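You operate a simulated robot arm through the tools that you are given. There is no shell and no other tool. Be economical: measure what you need, move in short steps, check, and stop when the job is done.

You run a simulated two-armed robot. Do the job below in one go: nothing can be reset, and whatever is moved stays where it is left.

TASK
The yellow shell bubbles: raise the cradle, hold the shell and tighten its cap.
Fine: work on the capping spot; rack it after, still charged. Set down upright: yellow filter shell.

Only the result counts: the job must be done as asked and must still hold three seconds after the hand-in. Knocking over, shifting, dropping, spilling or breaking anything else fails it. Lids that push on must go on centred and level and be pressed home; caps that screw on are set level and turned clockwise until they are tight.

THE ROBOT
Two 6-joint arms with two-finger grippers on one trunk, on a base that drives. Base frame: it is fixed to the floor where the robot stands at the start and does not move with it; the origin is under the middle of the robot, x ahead of it, y to its left, z up. Readings come in m, degrees, newtons and seconds.
The left shoulder is at the start at [0.03, 0.178, 0.838], the right one opposite. With the tool pointing down near the work surface each hand reaches from about 0.6 to 0.7 m from the robot's upright axis, wherever it stands, measured 20 degrees to its own side. Places, roughly: basket cradle [0.6, 0, 0.6]; capping spot [0.5, 0.3, 0.8]; drip rack [0.8, -0.4, 0.7]; red shell cap (4x4x3 cm) [0.7, -0.1, 0.6]. Payload 2.54 kg a hand.
The tool frame of a hand sits at the grasp point between the pads (the TCP): z along the fingers, y along the line on which they close. The tips reach 0.03 m beyond it. The gripper opens to 0.116 m. The gripper's body begins 0.095 m behind the TCP.
Orientation is told as [roll, pitch, yaw] about the base's x, y, z axes, in that order, counted from this pose: with the fingers straight down and closing along the base's y, the tool's x points along the base's -x, its y along +y and its z along -z.

THE INTERFACE
- The arms move only by the tool step_arm. It takes "left_moves", "right_moves" or both (then of equal length, played together; a hand with none holds still); each is a list of rows, each a list of 6 numbers: the shift along the tool's x, y, z in m, then the turn, a rotation vector about the tool's x, y, z in rad. In form: [[tx, ty, tz, rx, ry, rz], ...]. A call has 1 to 10 rows; each row is the pose to reach, as a shift and turn from the pose commanded when the call began, along the tool's axes at that moment. "left_jaw" and "right_jaw" are, for a hand that has rows, the opening in per cent of the stroke, from 0 (shut) to 100 (fully open), set as the call begins (left out, the last holds). Each row takes 0.2 s and may step no farther than 0.05 m and 8.6 degrees from the row before; otherwise, or with a gripper value out of range, the whole call is refused. A pose out of reach is approached as far as the arm can. The call stops where the force on the tool passes 90 N (or 10 N more than at its start, if that is more) or the arm is blocked; 0.2 s more then pass. The fingers move at their own pace (about 0.153 m/s each) and stop on an object; they squeeze with about 32 N. The grip force told is the motor's: it shows also when the fingers shut on nothing. Time passes only in rows, and 0.2 s behind the last, so rows that repeat a pose let the fingers close. It gives the time, the measured TCP pose, the force on the tool (base axes), the opening and the grip force at its end, in the units of the frame above (readings bear some noise), with the torque about the TCP (base axes, N m) and any sound that the robot's microphone picked up.
- Cameras (640 x 400 px; columns grow to the right, rows downward): "scene" is now at [0.0664, 0.0064, 1.5687]; the picture's right is [0.10, -0.99, 0.00], its down [-0.72, -0.08, -0.69] and it looks along [0.68, 0.07, -0.73] (base axes); focal length 290 px, centre (320, 200). "left" rides on the left gripper at [0.069, 0.015, -0.122] in its tool frame; the picture's right is [-0.21, 0.98, 0.00], its down [-0.83, -0.18, -0.53] and it looks along [-0.52, -0.11, 0.85] (tool axes); focal length 251 px, centre (320, 200). "right" rides on the right gripper at [0.069, -0.015, -0.122] in its tool frame; the picture's right is [0.21, 0.98, 0.00], its down [-0.83, 0.18, -0.53] and it looks along [-0.52, 0.11, 0.85] (tool axes); focal length 251 px, centre (320, 200). There is no depth. A picture from a camera that has moved, and an enlarged one, comes with that camera's place and axes in the base frame and with its lens. The place of the scene camera against the robot may be out by one fixed shift of up to 0.018 m in any direction.
- snapshot(camera): a new picture of that camera. The clock stands still meanwhile.
- slide_trunk(by): slides the trunk up (or, below 0, down) by that many m; the arms and the scene camera ride with it, the base frame stays. It gives what a move gives, with no picture.
- roll_base(legs): drives the robot by 1 to 6 legs, each [ahead, left, turn to the left] in m, m and degrees, along the robot's own axes; the way and the turn of a leg run together, so that a leg with both is an arc; at most 1.5 m and 180 degrees a leg. The arms and the cameras ride along, it lands a little off, and it stops where it bumps. It gives what a move gives.
- aim_head(pan, tilt): turns the head with the scene camera to pan (to the left, within 143 degrees either way) and tilt (down, from -29 to 69), counted from straight ahead of the robot. It gives what a move gives.
- close_up(camera, box): a new picture of the part [left, top, right, bottom] of that camera's present view, enlarged. The clock stands still meanwhile.
- sign_off(): hands the job in; it is judged then, once.

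Go step by step. Nothing tells you exact positions but the pictures and the camera data: compare them with the known pose of the tool, close in by small moves and look again before you grip or let go. The budget is 120 turns and 108 pictures, counting those below and the enlarged ones. Unless the task says otherwise, let go and move clear before handing in, and close with one line.

The tools are called after "Call:" by a JSON object that holds its "op" and its "data". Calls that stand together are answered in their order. step_arm: Moves the arms, as the interface text tells. Its arguments: {"type":"object","properties":{"left_moves":{"type":"array"},"left_jaw":{"type":"number"},"right_moves":{"type":"array"},"right_jaw":{"type":"number"}},"required":[]} The other tools are called the same way: slide_trunk (by) slides the trunk up or down; roll_base (legs) drives the base; aim_head (pan, tilt) turns the head that bears the scene camera; snapshot (camera) takes a picture; close_up (camera, box) takes an enlarged picture of a part of a camera's view; sign_off () hands the job in.

At the start:

```text
clock: 0.0
left_eef_pos: [0.5306, 0.1907, 1.0821]
left_ee_rot: [0.0, 0.0, 0.0]
left_contact_force: [-0.1, -0.4, -1.0]
left_wrist_torque: [0.06, 0.04, -0.01]
left_finger_gap: 0.1157
left_grasp_force: 0.2
right_eef_pos: [0.4428, -0.1824, 1.1245]
right_ee_rot: [-0.1, 0.0, 0.0]
right_contact_force: [0.1, 0.0, 0.7]
right_wrist_torque: [0.03, 0.04, -0.01]
right_finger_gap: 0.1158
right_grasp_force: 0.1
trunk travel left (down, up): [-0.05, 0.49]
robot x, y, heading: [0.0022, 0.0019, -0.0]
head pan, tilt: [6.0, 46.6]
```

scene: 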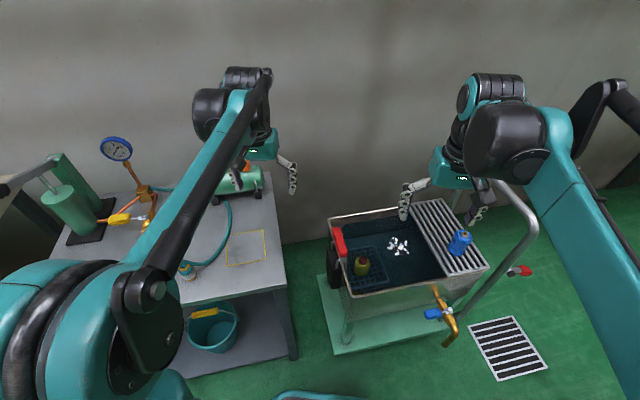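
right: 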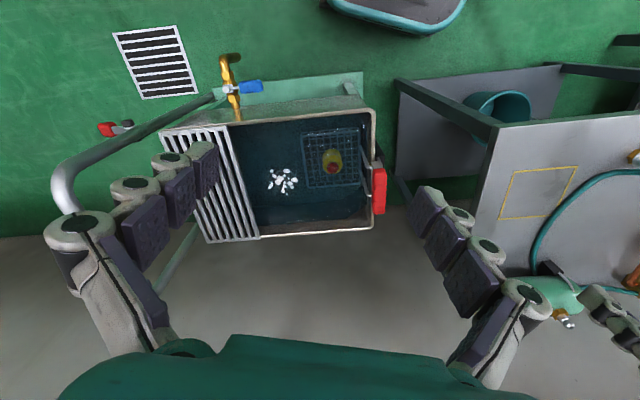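
left: 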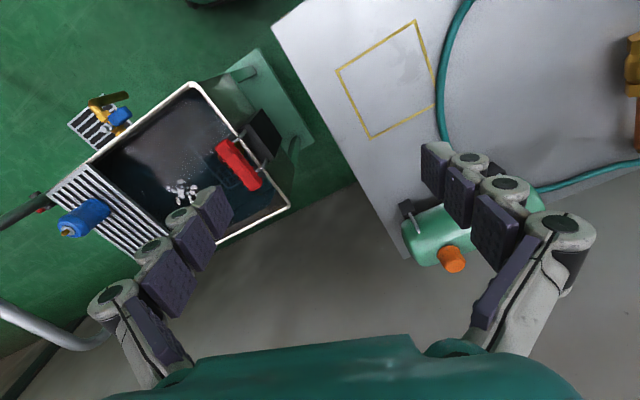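

I see a water tank with the yellow shell in its basket, a red handle on the tank's left rim, a drip rack holding a blue shell, and a table with a yellow square. I'll look closer first.

Call:
{"op": "close_up", "data": {"camera": "scene", "box": [300, 180, 500, 305]}}

Call:
{"op": "close_up", "data": {"camera": "right", "box": [200, 90, 400, 215]}}

Call:
{"op": "close_up", "data": {"camera": "left", "box": [40, 60, 300, 222]}}

Call:
{"op": "close_up", "data": {"camera": "scene", "box": [0, 110, 300, 298]}}

```text
3.20 times, centred on (400, 242) of scene
camera zoom: at [0.0664, 0.0064, 1.5687], right [0.1, -0.99, 0.0], down [-0.72, -0.08, -0.69], along [0.68, 0.07, -0.73], focal length 926 px, centre (64, 64)
```

zoom: 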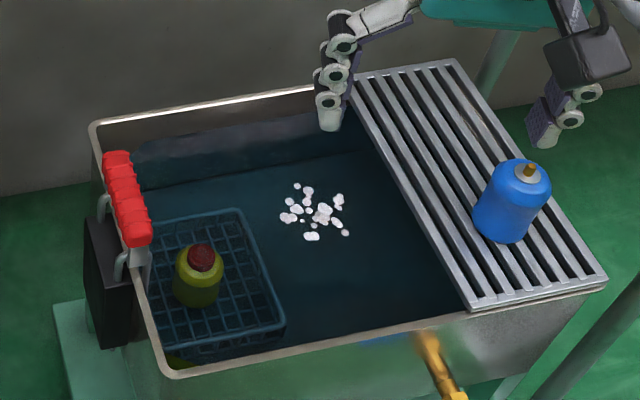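

```text
3.20 times, centred on (300, 152) of right
camera zoom: at [0.3728, -0.1972, 1.2467], right [-0.21, 0.98, 0.0], down [0.83, 0.18, 0.53], along [0.52, 0.11, -0.85], focal length 805 px, centre (384, 352)
```

zoom: 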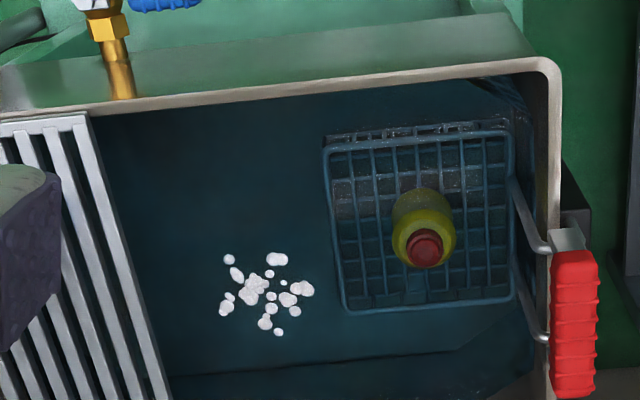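

```text
2.46 times, centred on (170, 141) of left
camera zoom: at [0.4635, 0.2071, 1.2026], right [0.21, 0.98, 0.0], down [0.83, -0.18, 0.53], along [0.52, -0.11, -0.85], focal length 619 px, centre (689, 345)
```

zoom: 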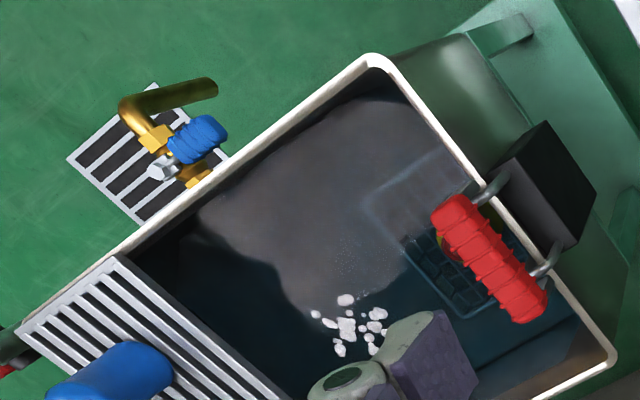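

```text
2.13 times, centred on (150, 204) of scene
camera zoom: at [0.0664, 0.0064, 1.5687], right [0.1, -0.99, 0.0], down [-0.72, -0.08, -0.69], along [0.68, 0.07, -0.73], focal length 616 px, centre (682, 192)
```

zoom: 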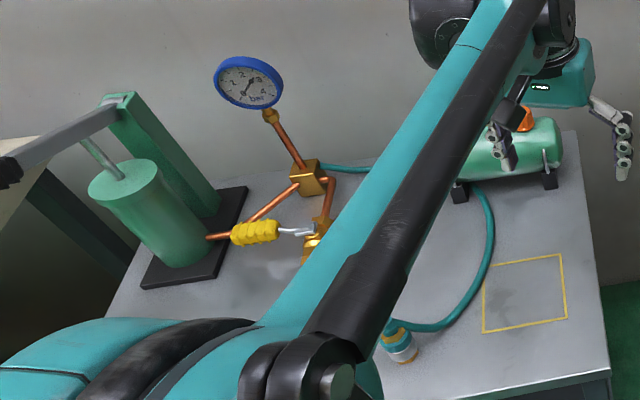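

The three views put the handle at about [0.636, 0.001, 0.729], lying level and turned about 18°. The yellow shell's cap is near [0.67, -0.10, 0.56], under water. I'll bring the left hand over the handle.

Call:
{"op": "step_arm", "data": {"left_moves": [[-0.013, -0.0237, 0.029, 0, 0, -0.08], [-0.026, -0.0473, 0.058, 0, 0, -0.16], [-0.039, -0.071, 0.087, 0, 0, -0.24], [-0.0525, -0.0946, 0.116, 0, 0, -0.319], [-0.0656, -0.118, 0.145, 0, 0, -0.319], [-0.0788, -0.142, 0.174, 0, 0, -0.319], [-0.092, -0.1655, 0.203, 0, 0, -0.319], [-0.105, -0.1892, 0.232, 0, 0, -0.319]], "left_jaw": 60}}

Call:
{"op": "snapshot", "data": {"camera": "scene"}}

Call:
{"op": "snapshot", "data": {"camera": "left"}}

Call:
{"op": "snapshot", "data": {"camera": "right"}}

```text
clock: 1.8
left_eef_pos: [0.6376, 0.0018, 0.8505]
left_ee_rot: [0.0, 0.0, 18.3]
left_contact_force: [0.2, -0.7, -0.9]
left_wrist_torque: [0.02, 0.0, -0.04]
left_finger_gap: 0.0697
left_grasp_force: 0.0
right_eef_pos: [0.4439, -0.1824, 1.1246]
right_ee_rot: [0.0, 0.1, 0.1]
right_contact_force: [-0.1, -0.1, -0.8]
right_wrist_torque: [0.0, 0.01, 0.02]
right_finger_gap: 0.1159
right_grasp_force: 0.0
trunk travel left (down, up): [-0.05, 0.49]
robot x, y, heading: [-0.0005, 0.0006, -0.1]
head pan, tilt: [6.0, 46.6]
```

```text
100 pictures are left
camera scene: at [0.0673, 0.0058, 1.5687], right [0.1, -0.99, 0.0], down [-0.72, -0.08, -0.69], along [0.68, 0.07, -0.73], focal length 290 px, centre (320, 200)
```

scene: 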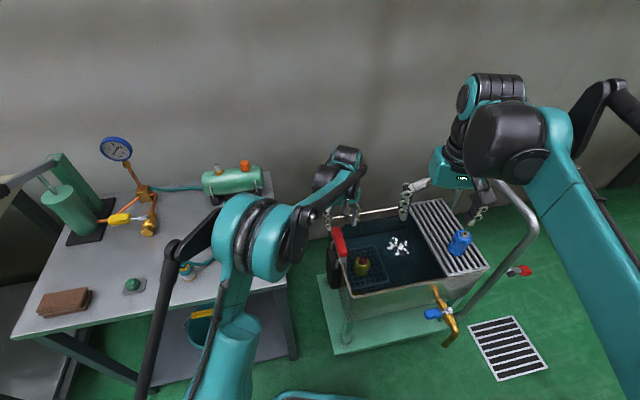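

```text
99 pictures are left
camera left: at [0.5674, -0.0053, 0.9715], right [-0.1, 0.99, 0.0], down [0.84, 0.09, 0.53], along [0.53, 0.06, -0.85], focal length 251 px, centre (320, 200)
```

left: 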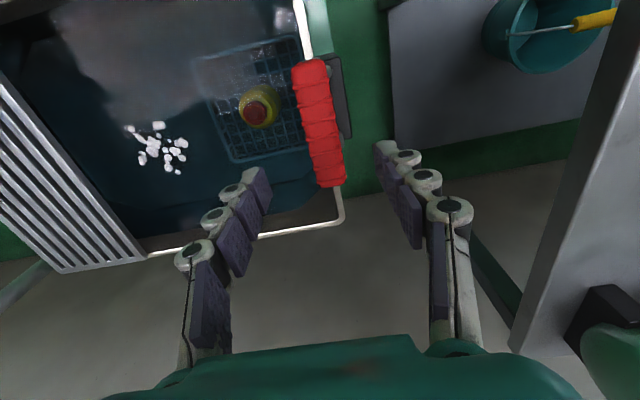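

```text
98 pictures are left
camera right: at [0.3736, -0.1976, 1.2464], right [-0.21, 0.98, 0.0], down [0.83, 0.18, 0.53], along [0.52, 0.11, -0.85], focal length 251 px, centre (320, 200)
```

right: 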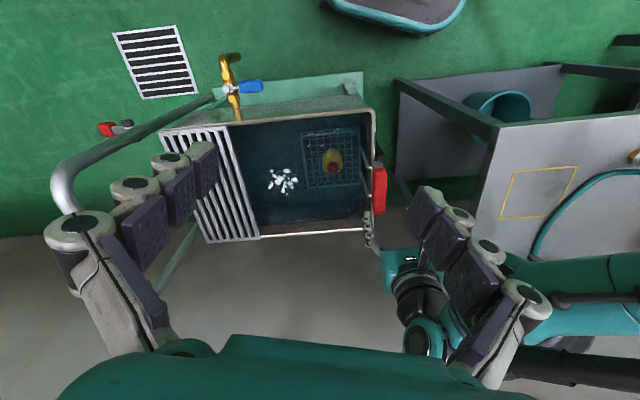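

The left hand is centred over the handle. I'll lower it so the fingers straddle the handle with the tips still above the box, then look.

Call:
{"op": "step_arm", "data": {"left_moves": [[0.002, 0, 0.03, 0, 0, 0], [0.003, 0, 0.06, 0, 0, 0], [0.003, 0, 0.085, 0, 0, 0], [0.003, 0, 0.108, 0, 0, 0]]}}

Call:
{"op": "close_up", "data": {"camera": "scene", "box": [290, 150, 450, 250]}}

Call:
{"op": "snapshot", "data": {"camera": "left"}}

```text
clock: 2.8
left_eef_pos: [0.6343, 0.0009, 0.7395]
left_ee_rot: [0.0, 0.0, 18.3]
left_contact_force: [0.3, -0.4, -0.8]
left_wrist_torque: [0.02, 0.0, 0.0]
left_finger_gap: 0.0696
left_grasp_force: 0.0
right_eef_pos: [0.4428, -0.181, 1.1241]
right_ee_rot: [-0.1, 0.1, 0.0]
right_contact_force: [0.2, 0.0, 0.4]
right_wrist_torque: [0.03, -0.02, 0.0]
right_finger_gap: 0.1163
right_grasp_force: 0.1
trunk travel left (down, up): [-0.05, 0.49]
robot x, y, heading: [0.0005, 0.0023, -0.0]
head pan, tilt: [6.0, 46.6]
```

```text
4.00 times, centred on (370, 200) of scene
camera zoom: at [0.0668, 0.0063, 1.5687], right [0.1, -0.99, 0.0], down [-0.72, -0.08, -0.69], along [0.68, 0.07, -0.73], focal length 1158 px, centre (120, 200)
```

zoom: 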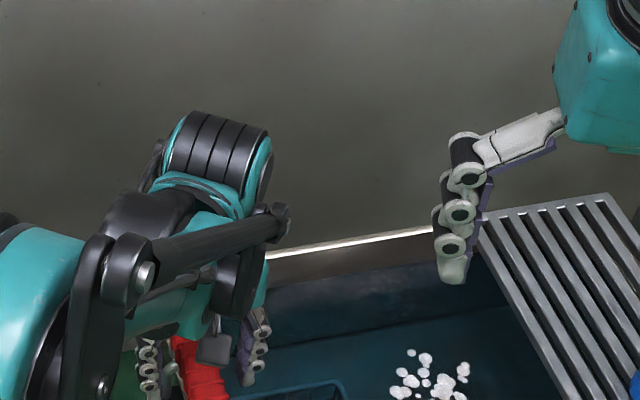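

```text
96 pictures are left
camera left: at [0.564, -0.0055, 0.8616], right [-0.1, 0.99, 0.0], down [0.84, 0.09, 0.53], along [0.53, 0.05, -0.85], focal length 251 px, centre (320, 200)
```

left: 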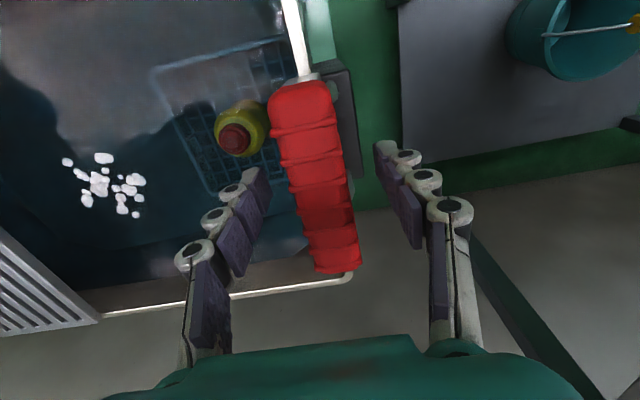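

The fingers straddle the handle. I'll close on it, then begin lifting.

Call:
{"op": "step_arm", "data": {"left_moves": [[0, 0, 0, 0, 0, 0], [0, 0, 0, 0, 0, 0], [0, 0, 0, 0, 0, 0]], "left_jaw": 0}}

Call:
{"op": "step_arm", "data": {"left_moves": [[0, 0, -0.015, 0, 0, 0], [0, 0, -0.03, 0, 0, 0], [0, 0, -0.045, 0, 0, 0], [0, 0, -0.06, 0, 0, 0]]}}

Call:
{"op": "snapshot", "data": {"camera": "right"}}

```text
clock: 3.6
left_eef_pos: [0.6329, 0.0009, 0.7399]
left_ee_rot: [0.0, 0.0, 18.2]
left_contact_force: [-2.4, 1.5, 1.0]
left_wrist_torque: [0.08, 0.09, -0.77]
left_finger_gap: 0.0284
left_grasp_force: 32.2
right_eef_pos: [0.4422, -0.1821, 1.1234]
right_ee_rot: [-0.1, 0.0, 0.0]
right_contact_force: [0.1, -0.2, 0.3]
right_wrist_torque: [-0.05, 0.01, 0.01]
right_finger_gap: 0.1161
right_grasp_force: 0.0
trunk travel left (down, up): [-0.05, 0.49]
robot x, y, heading: [-0.0016, 0.0006, 0.1]
head pan, tilt: [6.0, 46.6]
```

```text
clock: 4.6
left_eef_pos: [0.6337, 0.0005, 0.8033]
left_ee_rot: [0.1, 0.1, 18.1]
left_contact_force: [-17.5, -0.8, 0.7]
left_wrist_torque: [-0.07, 0.21, -0.6]
left_finger_gap: 0.0285
left_grasp_force: 32.5
right_eef_pos: [0.4423, -0.1819, 1.1246]
right_ee_rot: [0.0, 0.0, 0.0]
right_contact_force: [0.3, -0.7, 0.1]
right_wrist_torque: [0.0, 0.01, -0.01]
right_finger_gap: 0.116
right_grasp_force: 0.1
trunk travel left (down, up): [-0.05, 0.49]
robot x, y, heading: [0.0002, 0.0028, -0.2]
head pan, tilt: [6.0, 46.6]
```

```text
95 pictures are left
camera right: at [0.3723, -0.1974, 1.2468], right [-0.21, 0.98, 0.0], down [0.83, 0.18, 0.53], along [0.52, 0.11, -0.85], focal length 251 px, centre (320, 200)
```

right: 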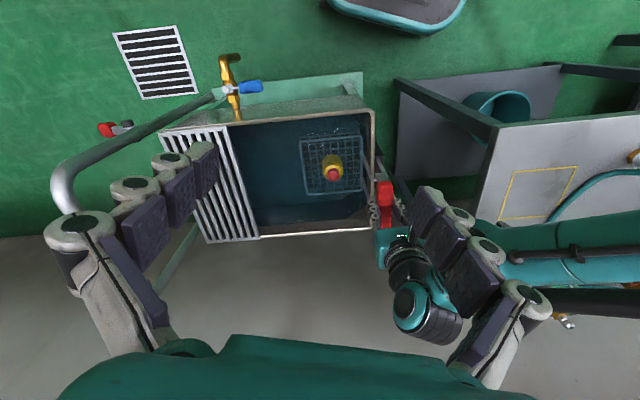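

The cradle slides up with almost no vertical load. I'll keep raising it and watch the force.

Call:
{"op": "step_arm", "data": {"left_moves": [[0, 0, -0.02, 0, 0, 0], [0, 0, -0.04, 0, 0, 0], [0, 0, -0.06, 0, 0, 0], [0, 0, -0.08, 0, 0, 0]]}}

Call:
{"op": "snapshot", "data": {"camera": "right"}}

Call:
{"op": "snapshot", "data": {"camera": "scene"}}

```text
clock: 5.6
left_eef_pos: [0.6339, 0.0003, 0.8823]
left_ee_rot: [0.0, 0.0, 18.1]
left_contact_force: [-13.2, -5.9, -0.2]
left_wrist_torque: [-0.15, -0.05, -0.42]
left_finger_gap: 0.0288
left_grasp_force: 32.0
right_eef_pos: [0.4425, -0.1836, 1.1241]
right_ee_rot: [0.0, 0.1, 0.0]
right_contact_force: [1.0, -0.4, 0.2]
right_wrist_torque: [-0.05, 0.01, 0.0]
right_finger_gap: 0.1159
right_grasp_force: 0.0
trunk travel left (down, up): [-0.05, 0.49]
robot x, y, heading: [0.0001, 0.0001, 0.0]
head pan, tilt: [6.0, 46.6]
```

```text
94 pictures are left
camera right: at [0.3725, -0.1981, 1.2467], right [-0.21, 0.98, 0.0], down [0.83, 0.18, 0.53], along [0.52, 0.12, -0.85], focal length 251 px, centre (320, 200)
```

right: 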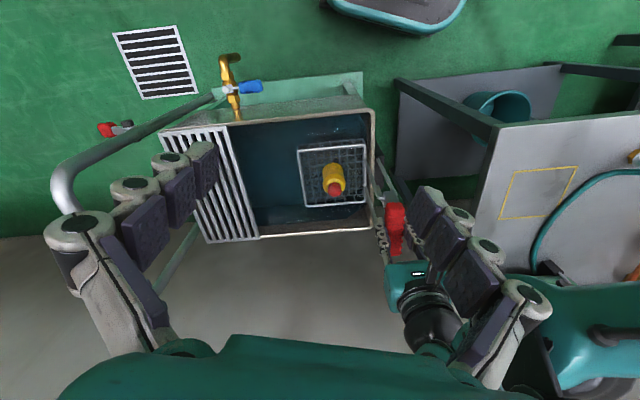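

```text
93 pictures are left
camera scene: at [0.0661, 0.0053, 1.5688], right [0.1, -0.99, 0.0], down [-0.72, -0.08, -0.69], along [0.68, 0.07, -0.73], focal length 290 px, centre (320, 200)
```

scene: 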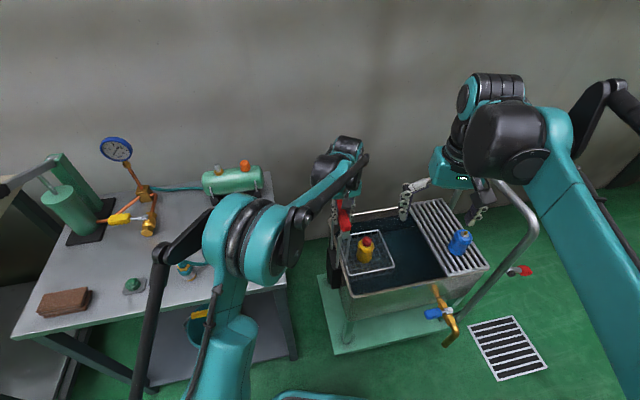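

The shell is out of the water. I'll raise it further to find the top stop or a latch.

Call:
{"op": "step_arm", "data": {"left_moves": [[0, 0, -0.015, 0, 0, 0], [0, 0, -0.03, 0, 0, 0], [0, 0, -0.045, 0, 0, 0], [0, 0, -0.06, 0, 0, 0]]}}

Call:
{"op": "close_up", "data": {"camera": "scene", "box": [300, 180, 500, 305]}}

Call:
{"op": "close_up", "data": {"camera": "right", "box": [240, 90, 440, 215]}}

```text
clock: 6.6
left_eef_pos: [0.6389, 0.0021, 0.9383]
left_ee_rot: [0.1, 0.0, 18.4]
left_contact_force: [1.7, -1.7, -49.1]
left_wrist_torque: [0.09, -0.26, -0.35]
left_finger_gap: 0.03
left_grasp_force: 31.9
right_eef_pos: [0.4464, -0.1819, 1.1231]
right_ee_rot: [0.0, 0.3, 0.1]
right_contact_force: [0.2, 0.0, -0.5]
right_wrist_torque: [0.0, 0.01, -0.01]
right_finger_gap: 0.1161
right_grasp_force: 0.0
trunk travel left (down, up): [-0.05, 0.49]
robot x, y, heading: [0.0011, 0.0004, 0.1]
head pan, tilt: [6.0, 46.6]
```

```text
3.20 times, centred on (400, 242) of scene
camera zoom: at [0.0722, 0.0063, 1.5683], right [0.11, -0.99, 0.0], down [-0.73, -0.08, -0.68], along [0.68, 0.07, -0.73], focal length 926 px, centre (64, 64)
```

zoom: 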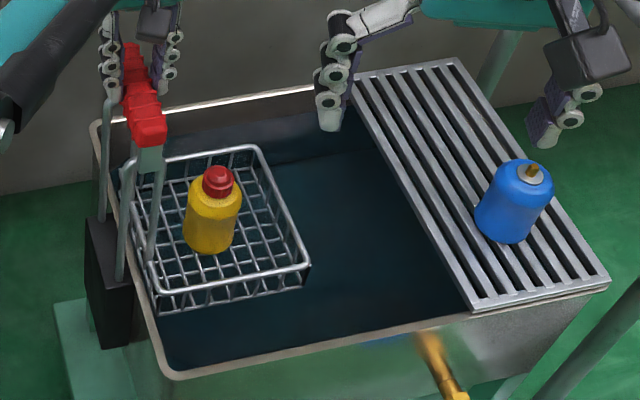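

```text
3.20 times, centred on (340, 152) of right
camera zoom: at [0.3775, -0.1971, 1.245], right [-0.21, 0.98, 0.0], down [0.83, 0.18, 0.53], along [0.52, 0.11, -0.85], focal length 805 px, centre (256, 352)
```

zoom: 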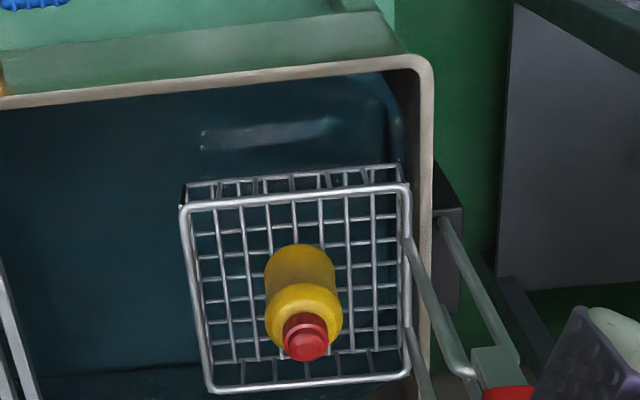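

The cradle has reached its top stop. I'll back off 6 mm to see whether it holds itself there.

Call:
{"op": "step_arm", "data": {"left_moves": [[0, 0, 0.003, 0, 0, 0], [0, 0, 0.006, 0, 0, 0], [0, 0, 0.006, 0, 0, 0]]}}

Call:
{"op": "close_up", "data": {"camera": "left", "box": [160, 0, 480, 200]}}

```text
clock: 7.4
left_eef_pos: [0.6393, 0.0022, 0.9332]
left_ee_rot: [0.0, -0.2, 18.4]
left_contact_force: [34.6, 6.2, 2.1]
left_wrist_torque: [0.44, -1.16, -0.07]
left_finger_gap: 0.0292
left_grasp_force: 32.4
right_eef_pos: [0.446, -0.1814, 1.1229]
right_ee_rot: [0.1, 0.2, 0.0]
right_contact_force: [-0.1, 0.3, -0.1]
right_wrist_torque: [0.01, -0.02, 0.01]
right_finger_gap: 0.1159
right_grasp_force: 0.1
trunk travel left (down, up): [-0.05, 0.49]
robot x, y, heading: [0.0018, -0.0013, -0.3]
head pan, tilt: [6.0, 46.6]
```

```text
2.00 times, centred on (320, 100) of left
camera zoom: at [0.5692, -0.0034, 1.0544], right [-0.1, 0.99, 0.0], down [0.84, 0.09, 0.54], along [0.53, 0.06, -0.84], focal length 503 px, centre (320, 400)
```

zoom: 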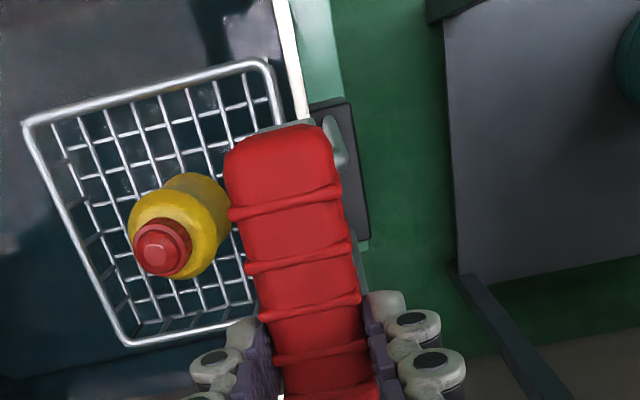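

The cradle held when I backed off, but there's a sideways load from my grip. I'll ease it off a few mm in x and read the force again.

Call:
{"op": "step_arm", "data": {"left_moves": [[-0.002, 0, 0, 0, 0, 0], [-0.004, 0, 0, 0, 0, 0], [-0.004, 0, 0, 0, 0, 0]]}}

```text
clock: 8.2
left_eef_pos: [0.6386, 0.0031, 0.9319]
left_ee_rot: [0.0, 0.2, 18.3]
left_contact_force: [15.8, 8.7, -11.9]
left_wrist_torque: [0.31, -1.1, 0.04]
left_finger_gap: 0.0296
left_grasp_force: 32.1
right_eef_pos: [0.4448, -0.1818, 1.1246]
right_ee_rot: [0.0, 0.1, 0.0]
right_contact_force: [0.5, -0.2, 0.4]
right_wrist_torque: [0.02, -0.02, 0.01]
right_finger_gap: 0.1157
right_grasp_force: 0.1
trunk travel left (down, up): [-0.05, 0.49]
robot x, y, heading: [-0.0012, -0.0023, 0.1]
head pan, tilt: [6.0, 46.6]
```

I'll test self-holding by lowering 15 mm. If a brake carries the cradle, I should have to push it down.

Call:
{"op": "step_arm", "data": {"left_moves": [[0, 0, 0.005, 0, 0, 0], [0, 0, 0.01, 0, 0, 0], [0, 0, 0.015, 0, 0, 0], [0, 0, 0.015, 0, 0, 0], [0, 0, 0.015, 0, 0, 0]]}}

Call:
{"op": "close_up", "data": {"camera": "scene", "box": [300, 180, 500, 305]}}

```text
clock: 9.4
left_eef_pos: [0.6386, 0.0015, 0.9185]
left_ee_rot: [0.0, 0.2, 18.3]
left_contact_force: [18.6, 9.7, -0.2]
left_wrist_torque: [0.37, -0.55, 0.04]
left_finger_gap: 0.0294
left_grasp_force: 32.1
right_eef_pos: [0.4449, -0.1815, 1.1229]
right_ee_rot: [0.0, 0.2, 0.0]
right_contact_force: [0.4, 0.1, 0.0]
right_wrist_torque: [0.03, 0.0, -0.04]
right_finger_gap: 0.1162
right_grasp_force: 0.1
trunk travel left (down, up): [-0.05, 0.49]
robot x, y, heading: [-0.0024, 0.0056, 0.1]
head pan, tilt: [6.0, 46.6]
```

```text
3.20 times, centred on (400, 242) of scene
camera zoom: at [0.069, 0.0076, 1.5686], right [0.1, -0.99, 0.0], down [-0.72, -0.08, -0.69], along [0.68, 0.07, -0.73], focal length 926 px, centre (64, 64)
```

zoom: 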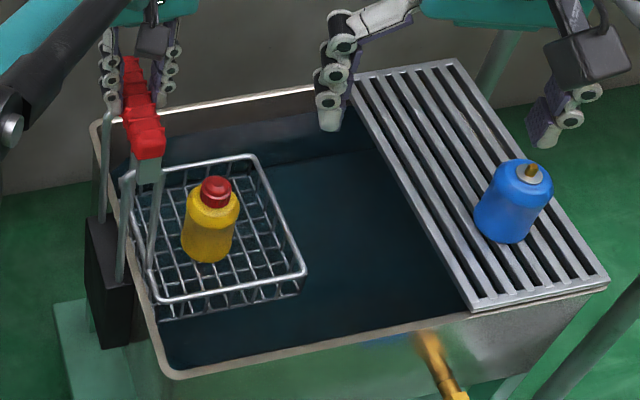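

The hand carries almost no weight at rest, so the cradle seems to hold itself. I'll raise it back to the top, open only slightly, and check that it stays.

Call:
{"op": "step_arm", "data": {"left_moves": [[0, 0, -0.006, 0, 0, 0], [0, 0, -0.012, 0, 0, 0], [0, 0, -0.016, 0, 0, 0], [0, 0, -0.016, 0, 0, 0]]}}

Call:
{"op": "step_arm", "data": {"left_moves": [[0, 0, 0, 0, 0, 0]], "left_jaw": 30}}

Call:
{"op": "close_up", "data": {"camera": "scene", "box": [300, 180, 500, 305]}}

```text
clock: 10.4
left_eef_pos: [0.6384, 0.0021, 0.9351]
left_ee_rot: [0.0, 0.1, 18.2]
left_contact_force: [13.1, 3.5, -16.6]
left_wrist_torque: [-0.1, -0.08, -0.03]
left_finger_gap: 0.0293
left_grasp_force: 31.7
right_eef_pos: [0.4437, -0.1834, 1.124]
right_ee_rot: [0.0, 0.0, 0.0]
right_contact_force: [0.7, -0.6, -0.7]
right_wrist_torque: [0.0, 0.04, -0.02]
right_finger_gap: 0.1162
right_grasp_force: 0.1
trunk travel left (down, up): [-0.05, 0.49]
robot x, y, heading: [-0.0023, 0.0028, 0.1]
head pan, tilt: [6.0, 46.6]
```

```text
clock: 10.8
left_eef_pos: [0.6377, 0.0018, 0.9377]
left_ee_rot: [0.0, 0.0, 18.2]
left_contact_force: [0.6, -0.4, 0.6]
left_wrist_torque: [-0.02, 0.02, -0.01]
left_finger_gap: 0.0348
left_grasp_force: 0.0
right_eef_pos: [0.4427, -0.1823, 1.1246]
right_ee_rot: [-0.1, 0.0, -0.1]
right_contact_force: [0.8, 0.2, -1.1]
right_wrist_torque: [0.03, 0.01, -0.02]
right_finger_gap: 0.1159
right_grasp_force: 0.1
trunk travel left (down, up): [-0.05, 0.49]
robot x, y, heading: [0.001, -0.0026, 0.1]
head pan, tilt: [6.0, 46.6]
```

```text
3.20 times, centred on (400, 242) of scene
camera zoom: at [0.0673, 0.0064, 1.5688], right [0.1, -0.99, 0.0], down [-0.72, -0.08, -0.69], along [0.68, 0.07, -0.73], focal length 926 px, centre (64, 64)
```

zoom: 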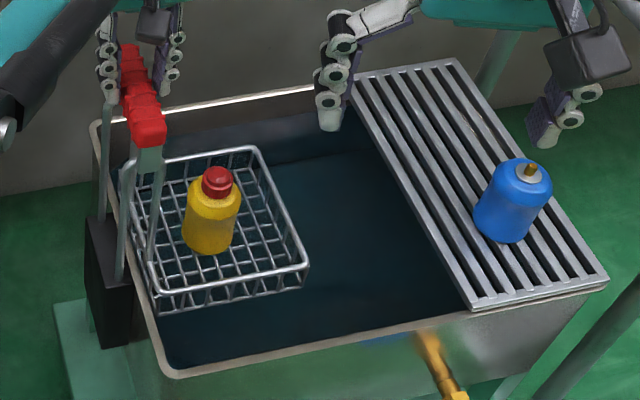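

The cradle stays up by itself. I'll open fully, lift the left hand clear and move it away to the left.

Call:
{"op": "step_arm", "data": {"left_moves": [[0, 0, 0, 0, 0, 0], [0, 0, -0.04, 0, 0, 0], [0, 0, -0.08, 0, 0, 0], [0.02, 0.04, -0.1, 0, 0, 0], [0.04, 0.08, -0.12, 0, 0, 0], [0.055, 0.12, -0.14, 0, 0, 0], [0.07, 0.16, -0.15, 0, 0, 0], [0.08, 0.2, -0.16, 0, 0, 0]], "left_jaw": 60}}

Call:
{"op": "close_up", "data": {"camera": "right", "box": [240, 90, 440, 215]}}

Call:
{"op": "snapshot", "data": {"camera": "scene"}}

Call:
{"op": "snapshot", "data": {"camera": "left"}}

```text
clock: 12.6
left_eef_pos: [0.4972, 0.1683, 1.0993]
left_ee_rot: [0.1, 0.0, 18.1]
left_contact_force: [-0.6, -0.2, 0.0]
left_wrist_torque: [-0.02, -0.01, -0.02]
left_finger_gap: 0.0697
left_grasp_force: 0.2
right_eef_pos: [0.4424, -0.1819, 1.1246]
right_ee_rot: [0.0, 0.0, 0.0]
right_contact_force: [-0.4, 0.3, -0.5]
right_wrist_torque: [0.0, -0.06, 0.02]
right_finger_gap: 0.1159
right_grasp_force: 0.1
trunk travel left (down, up): [-0.05, 0.49]
robot x, y, heading: [-0.0041, 0.0008, -0.1]
head pan, tilt: [6.0, 46.6]
```

```text
3.20 times, centred on (340, 152) of right
camera zoom: at [0.372, -0.1966, 1.247], right [-0.21, 0.98, 0.0], down [0.83, 0.18, 0.53], along [0.52, 0.11, -0.85], focal length 805 px, centre (256, 352)
```

zoom: 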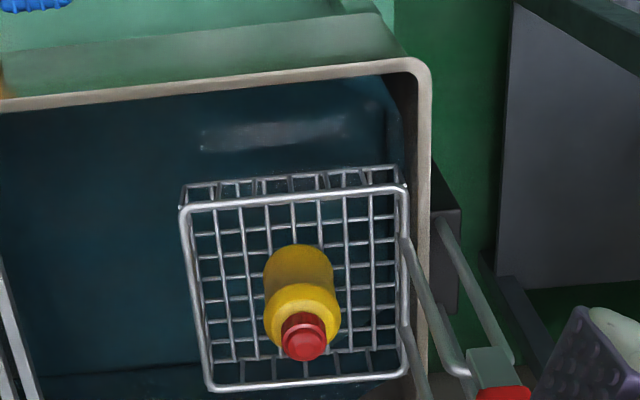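

```text
86 pictures are left
camera scene: at [0.0655, 0.0072, 1.5687], right [0.1, -0.99, 0.0], down [-0.72, -0.08, -0.69], along [0.68, 0.07, -0.73], focal length 290 px, centre (320, 200)
```

scene: 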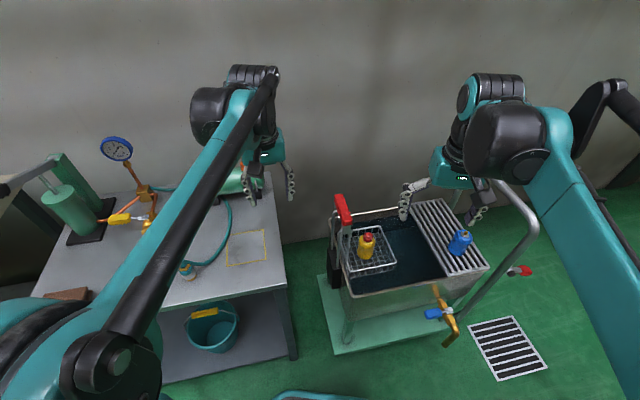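

```text
85 pictures are left
camera left: at [0.4274, 0.1625, 1.2207], right [-0.1, 0.99, 0.0], down [0.84, 0.09, 0.53], along [0.53, 0.05, -0.85], focal length 251 px, centre (320, 200)
```

left: 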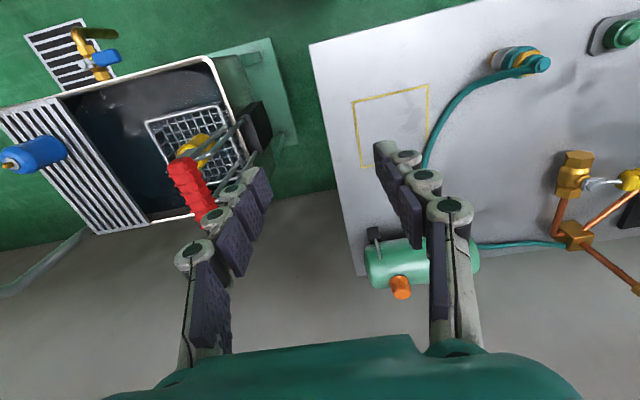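

The shell's cap is near [0.675, -0.095, 0.724]. I'll bring the right hand over it, half open, staying clear of the handle.

Call:
{"op": "step_arm", "data": {"right_moves": [[-0.0232, 0.0087, 0.025, 0, 0, 0], [-0.0464, 0.0174, 0.05, 0, 0, 0], [-0.07, 0.026, 0.08, 0, 0, 0], [-0.093, 0.035, 0.11, 0, 0, 0], [-0.1163, 0.0435, 0.14, 0, 0, 0], [-0.14, 0.052, 0.17, 0, 0, 0], [-0.163, 0.061, 0.205, 0, 0, 0], [-0.186, 0.07, 0.24, 0, 0, 0], [-0.209, 0.078, 0.275, 0, 0, 0], [-0.2316, 0.087, 0.305, 0, 0, 0]], "right_jaw": 78}}

Call:
{"op": "snapshot", "data": {"camera": "right"}}

Call:
{"op": "close_up", "data": {"camera": "scene", "box": [300, 130, 500, 255]}}

Call:
{"op": "snapshot", "data": {"camera": "left"}}

```text
clock: 14.8
left_eef_pos: [0.4988, 0.1684, 1.0998]
left_ee_rot: [0.0, 0.1, 18.2]
left_contact_force: [1.1, -0.3, -0.3]
left_wrist_torque: [-0.02, -0.03, 0.0]
left_finger_gap: 0.0696
left_grasp_force: 0.1
right_eef_pos: [0.6734, -0.0936, 0.8203]
right_ee_rot: [0.0, 0.1, 0.0]
right_contact_force: [0.1, 0.0, 0.0]
right_wrist_torque: [0.0, 0.01, 0.01]
right_finger_gap: 0.0903
right_grasp_force: 0.1
trunk travel left (down, up): [-0.05, 0.49]
robot x, y, heading: [0.0008, 0.0035, 0.3]
head pan, tilt: [6.0, 46.6]
```

```text
84 pictures are left
camera right: at [0.6052, -0.1091, 0.943], right [-0.21, 0.98, 0.0], down [0.83, 0.18, 0.53], along [0.52, 0.11, -0.85], focal length 251 px, centre (320, 200)
```

right: 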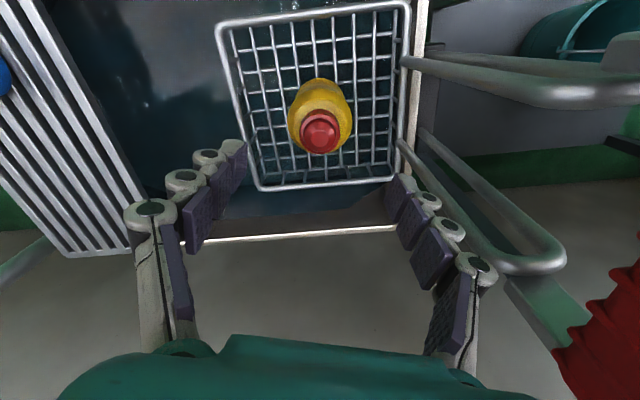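

```text
3.20 times, centred on (400, 192) of scene
camera zoom: at [0.0676, 0.0066, 1.5686], right [0.1, -0.99, 0.0], down [-0.72, -0.08, -0.69], along [0.68, 0.07, -0.73], focal length 926 px, centre (64, 224)
```

zoom: 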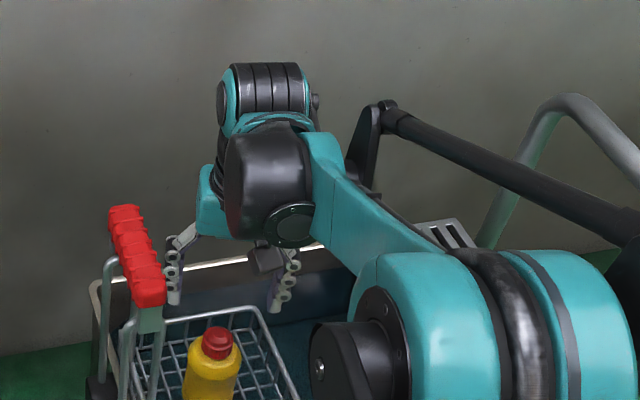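

```text
82 pictures are left
camera left: at [0.4296, 0.1617, 1.22], right [-0.1, 0.99, 0.0], down [0.84, 0.09, 0.53], along [0.53, 0.05, -0.85], focal length 251 px, centre (320, 200)
```

left: 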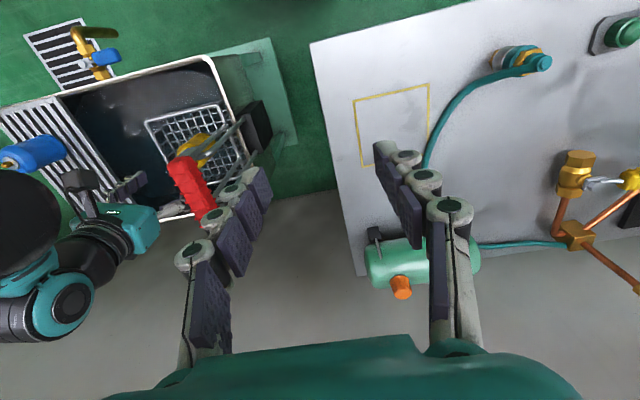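

The shell lines up with the hand at about [0.668, -0.096], cap top near z = 0.73. I'll correct a few mm, go most of the way down and check.

Call:
{"op": "step_arm", "data": {"right_moves": [[0.004, -0.0025, 0.03, 0, 0, 0], [0.004, -0.0025, 0.06, 0, 0, 0], [0.004, -0.0025, 0.085, 0, 0, 0], [0.004, -0.0025, 0.11, 0, 0, 0]]}}

Call:
{"op": "snapshot", "data": {"camera": "right"}}

Call:
{"op": "close_up", "data": {"camera": "scene", "box": [310, 170, 470, 270]}}

```text
clock: 15.8
left_eef_pos: [0.4988, 0.1683, 1.099]
left_ee_rot: [0.0, 0.0, 18.3]
left_contact_force: [0.3, -0.4, 0.3]
left_wrist_torque: [0.01, 0.0, -0.01]
left_finger_gap: 0.0698
left_grasp_force: 0.1
right_eef_pos: [0.6704, -0.0979, 0.7078]
right_ee_rot: [0.0, 0.0, 0.0]
right_contact_force: [-0.1, 0.0, -0.7]
right_wrist_torque: [-0.01, 0.02, 0.02]
right_finger_gap: 0.0902
right_grasp_force: 0.1
trunk travel left (down, up): [-0.05, 0.49]
robot x, y, heading: [0.0018, 0.0003, 0.1]
head pan, tilt: [6.0, 46.6]
```

```text
81 pictures are left
camera right: at [0.5992, -0.1128, 0.8305], right [-0.21, 0.98, 0.0], down [0.83, 0.18, 0.53], along [0.52, 0.11, -0.85], focal length 251 px, centre (320, 200)
```

right: 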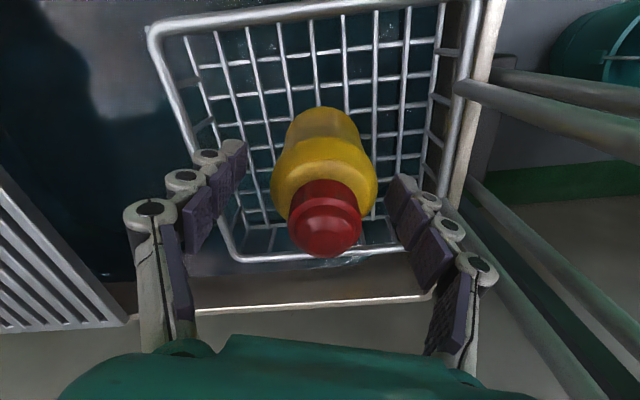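

```text
4.00 times, centred on (390, 220) of scene
camera zoom: at [0.0669, 0.0064, 1.5687], right [0.1, -0.99, 0.0], down [-0.72, -0.08, -0.69], along [0.68, 0.07, -0.73], focal length 1158 px, centre (40, 120)
```

zoom: 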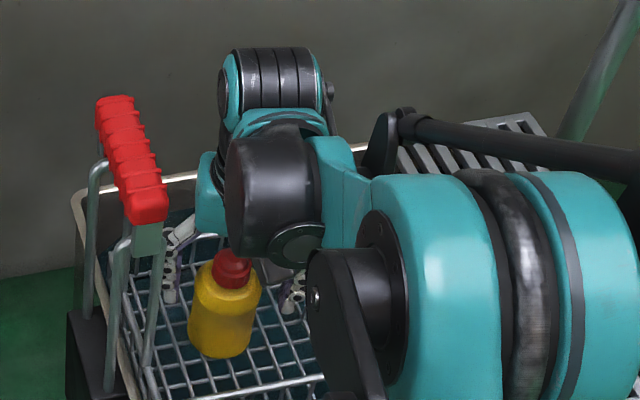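

The cap top is actually nearer z = 0.745 at x ≈ 0.664. I'll shift 6 mm back and lower to z ≈ 0.675, where the cap still clears the palm.

Call:
{"op": "step_arm", "data": {"right_moves": [[0.006, 0, 0.01, 0, 0, 0], [0.006, 0, 0.02, 0, 0, 0], [0.006, 0, 0.031, 0, 0, 0]]}}

Call:
{"op": "snapshot", "data": {"camera": "right"}}

```text
clock: 16.6
left_eef_pos: [0.4979, 0.1679, 1.0994]
left_ee_rot: [0.0, 0.1, 18.2]
left_contact_force: [-0.2, 0.6, -0.1]
left_wrist_torque: [-0.02, 0.0, 0.0]
left_finger_gap: 0.0696
left_grasp_force: 0.0
right_eef_pos: [0.6642, -0.0973, 0.6768]
right_ee_rot: [0.0, 0.0, 0.0]
right_contact_force: [-0.3, 0.6, 0.2]
right_wrist_torque: [0.01, -0.04, -0.03]
right_finger_gap: 0.0903
right_grasp_force: 0.0
trunk travel left (down, up): [-0.05, 0.49]
robot x, y, heading: [-0.001, 0.0004, 0.2]
head pan, tilt: [6.0, 46.6]
```

```text
79 pictures are left
camera right: at [0.5944, -0.1127, 0.7997], right [-0.21, 0.98, 0.0], down [0.83, 0.18, 0.53], along [0.52, 0.11, -0.85], focal length 251 px, centre (320, 200)
```

right: 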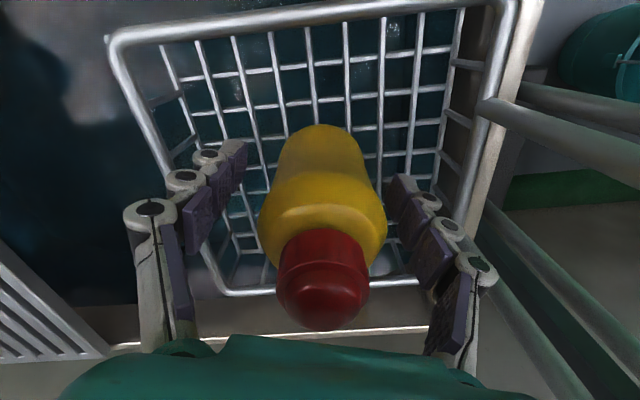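

The fingers straddle the body evenly. I'll grip, then lift a little.

Call:
{"op": "step_arm", "data": {"right_moves": [[0, 0, 0, 0, 0, 0], [0, 0, 0, 0, 0, 0], [0, 0, 0, 0, 0, 0]], "right_jaw": 0}}

Call:
{"op": "step_arm", "data": {"right_moves": [[0, 0, -0.015, 0, 0, 0], [0, 0, -0.04, 0, 0, 0], [0, 0, -0.07, 0, 0, 0]]}}

Call:
{"op": "snapshot", "data": {"camera": "right"}}

Call:
{"op": "close_up", "data": {"camera": "scene", "box": [310, 170, 470, 270]}}

```text
clock: 17.4
left_eef_pos: [0.4981, 0.1679, 1.0994]
left_ee_rot: [0.0, 0.0, 18.3]
left_contact_force: [0.6, -0.1, -0.6]
left_wrist_torque: [-0.02, 0.04, 0.03]
left_finger_gap: 0.0697
left_grasp_force: 0.1
right_eef_pos: [0.6646, -0.0972, 0.6775]
right_ee_rot: [0.0, 0.0, 0.1]
right_contact_force: [-0.5, 0.1, 0.7]
right_wrist_torque: [-0.05, 0.07, -0.03]
right_finger_gap: 0.0598
right_grasp_force: 32.4
trunk travel left (down, up): [-0.05, 0.49]
robot x, y, heading: [-0.0032, -0.0009, -0.1]
head pan, tilt: [6.0, 46.6]
```

```text
clock: 18.2
left_eef_pos: [0.4969, 0.1678, 1.0994]
left_ee_rot: [0.0, -0.1, 18.3]
left_contact_force: [-0.5, 0.2, -0.3]
left_wrist_torque: [0.0, -0.04, 0.02]
left_finger_gap: 0.0698
left_grasp_force: 0.0
right_eef_pos: [0.6633, -0.0993, 0.7477]
right_ee_rot: [0.0, 0.0, 0.0]
right_contact_force: [-0.7, 0.0, -4.8]
right_wrist_torque: [0.03, 0.01, 0.02]
right_finger_gap: 0.0601
right_grasp_force: 32.1
trunk travel left (down, up): [-0.05, 0.49]
robot x, y, heading: [0.0008, -0.0023, 0.1]
head pan, tilt: [6.0, 46.6]
```

```text
78 pictures are left
camera right: at [0.5938, -0.1137, 0.8701], right [-0.21, 0.98, 0.0], down [0.83, 0.18, 0.53], along [0.52, 0.11, -0.85], focal length 251 px, centre (320, 200)
```

right: 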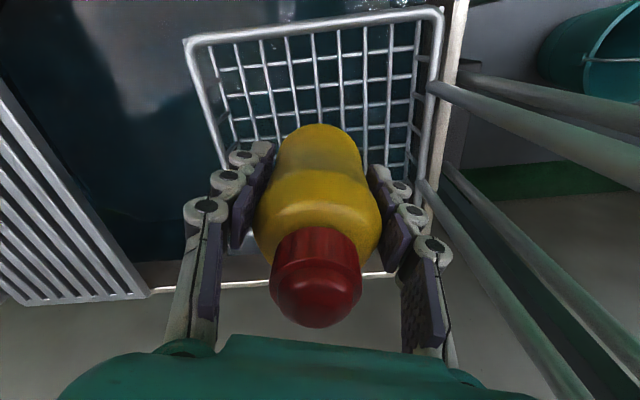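

```text
4.00 times, centred on (390, 220) of scene
camera zoom: at [0.0663, 0.0064, 1.5687], right [0.1, -0.99, 0.0], down [-0.72, -0.08, -0.69], along [0.68, 0.07, -0.73], focal length 1158 px, centre (40, 120)
```

zoom: 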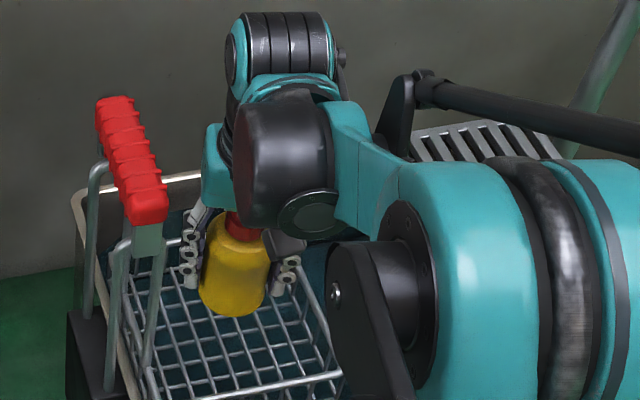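

The shell is held firmly, about 0.06 m across and 0.5 kg. I'll lift it straight up clear of everything, then draw it back toward the robot before turning.

Call:
{"op": "step_arm", "data": {"right_moves": [[0, 0, -0.04, 0, 0, 0], [0, 0, -0.08, 0, 0, 0], [0, 0, -0.12, 0, 0, 0], [0, 0, -0.16, 0, 0, 0], [0, 0, -0.2, 0, 0, 0], [0.03, -0.01, -0.235, 0, 0, 0], [0.06, -0.025, -0.27, 0, 0, 0], [0.1, -0.04, -0.29, 0, 0, 0], [0.14, -0.055, -0.3, 0, 0, 0], [0.18, -0.07, -0.305, 0, 0, 0]]}}

Call:
{"op": "roll_base", "data": {"legs": [[0, 0, 15]]}}

Call:
{"op": "snapshot", "data": {"camera": "scene"}}

```text
clock: 20.4
left_eef_pos: [0.4964, 0.1666, 1.1005]
left_ee_rot: [0.0, -0.2, 18.3]
left_contact_force: [-0.7, -0.6, 0.0]
left_wrist_torque: [0.0, -0.01, 0.02]
left_finger_gap: 0.0697
left_grasp_force: 0.1
right_eef_pos: [0.4816, -0.1672, 1.053]
right_ee_rot: [0.1, -0.1, 0.0]
right_contact_force: [0.0, 0.0, -4.8]
right_wrist_torque: [0.03, -0.03, 0.0]
right_finger_gap: 0.0602
right_grasp_force: 32.0
trunk travel left (down, up): [-0.05, 0.49]
robot x, y, heading: [0.0015, 0.0009, -0.1]
head pan, tilt: [6.0, 46.6]
```

```text
clock: 21.7
left_eef_pos: [0.4366, 0.2945, 1.1005]
left_ee_rot: [0.0, 0.0, 33.6]
left_contact_force: [-0.3, -0.5, -0.2]
left_wrist_torque: [-0.01, 0.0, -0.01]
left_finger_gap: 0.0698
left_grasp_force: 0.1
right_eef_pos: [0.511, -0.033, 1.0522]
right_ee_rot: [0.0, -0.1, 15.4]
right_contact_force: [0.4, -0.3, -4.5]
right_wrist_torque: [-0.02, 0.01, -0.01]
right_finger_gap: 0.06
right_grasp_force: 32.2
trunk travel left (down, up): [-0.05, 0.49]
robot x, y, heading: [0.0009, 0.0039, 15.3]
head pan, tilt: [6.0, 46.6]
```

```text
76 pictures are left
camera scene: at [0.0626, 0.0197, 1.5687], right [0.36, -0.93, 0.0], down [-0.68, -0.26, -0.69], along [0.64, 0.25, -0.73], focal length 290 px, centre (320, 200)
```

scene: 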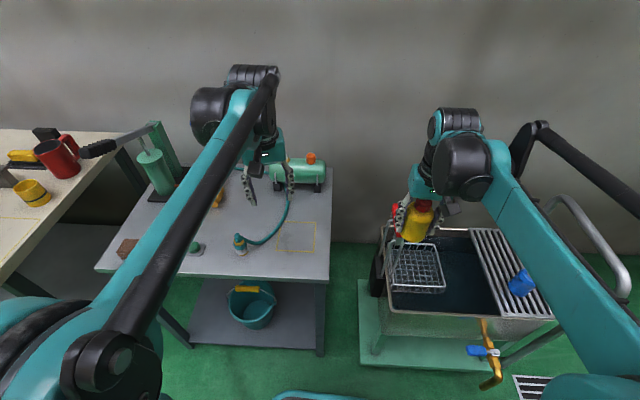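

Clear so far. I'll turn another 14° to put the yellow square straight ahead.

Call:
{"op": "roll_base", "data": {"legs": [[0, 0, 14]]}}

Call:
{"op": "snapshot", "data": {"camera": "scene"}}

Call:
{"op": "snapshot", "data": {"camera": "left"}}

Call:
{"op": "snapshot", "data": {"camera": "right"}}

```text
clock: 22.9
left_eef_pos: [0.352, 0.3907, 1.0991]
left_ee_rot: [0.0, 0.0, 47.6]
left_contact_force: [0.3, 0.1, -0.5]
left_wrist_torque: [0.0, -0.01, -0.02]
left_finger_gap: 0.0698
left_grasp_force: 0.0
right_eef_pos: [0.5033, 0.093, 1.0502]
right_ee_rot: [0.1, 0.0, 29.3]
right_contact_force: [0.5, 1.0, -5.1]
right_wrist_torque: [-0.03, 0.01, -0.01]
right_finger_gap: 0.0605
right_grasp_force: 31.9
trunk travel left (down, up): [-0.05, 0.49]
robot x, y, heading: [0.0036, -0.0021, 29.2]
head pan, tilt: [6.0, 46.6]
```

```text
75 pictures are left
camera scene: at [0.056, 0.0303, 1.5687], right [0.58, -0.82, 0.0], down [-0.59, -0.42, -0.69], along [0.56, 0.4, -0.73], focal length 290 px, centre (320, 200)
```

scene: 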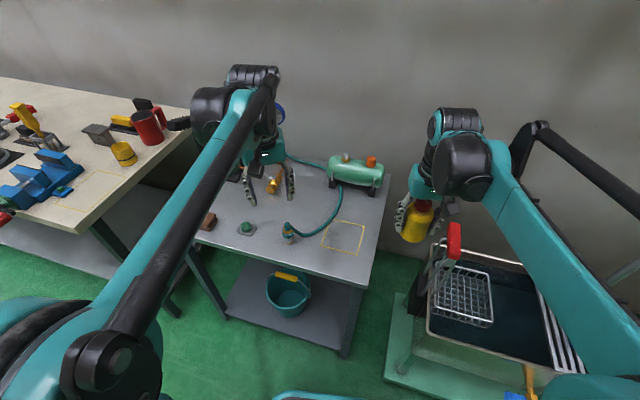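

```text
74 pictures are left
camera left: at [0.295, 0.3509, 1.2203], right [-0.58, 0.82, 0.0], down [0.69, 0.49, 0.53], along [0.44, 0.31, -0.85], focal length 251 px, centre (320, 200)
```

left: 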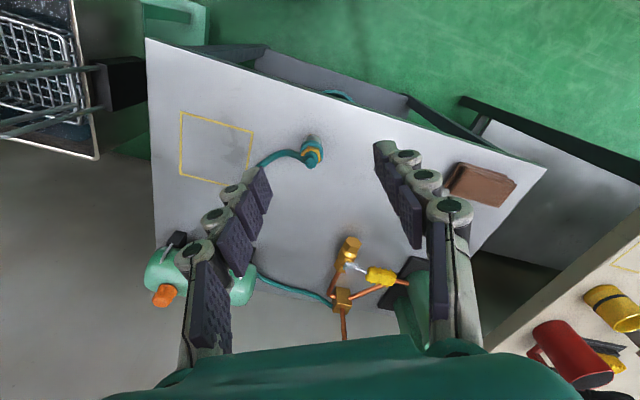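

```text
73 pictures are left
camera right: at [0.45, 0.0454, 1.1742], right [-0.67, 0.75, 0.0], down [0.63, 0.56, 0.53], along [0.4, 0.35, -0.85], focal length 251 px, centre (320, 200)
```

right: 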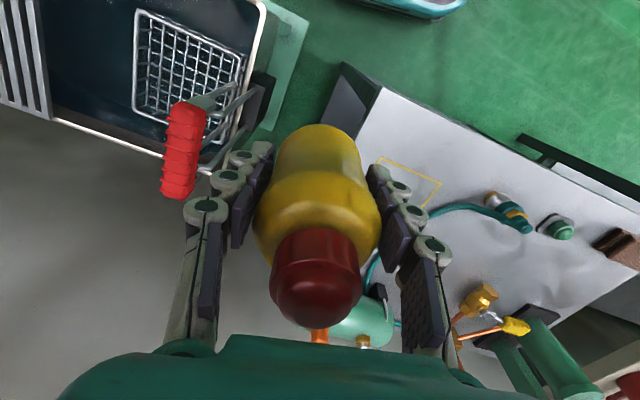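

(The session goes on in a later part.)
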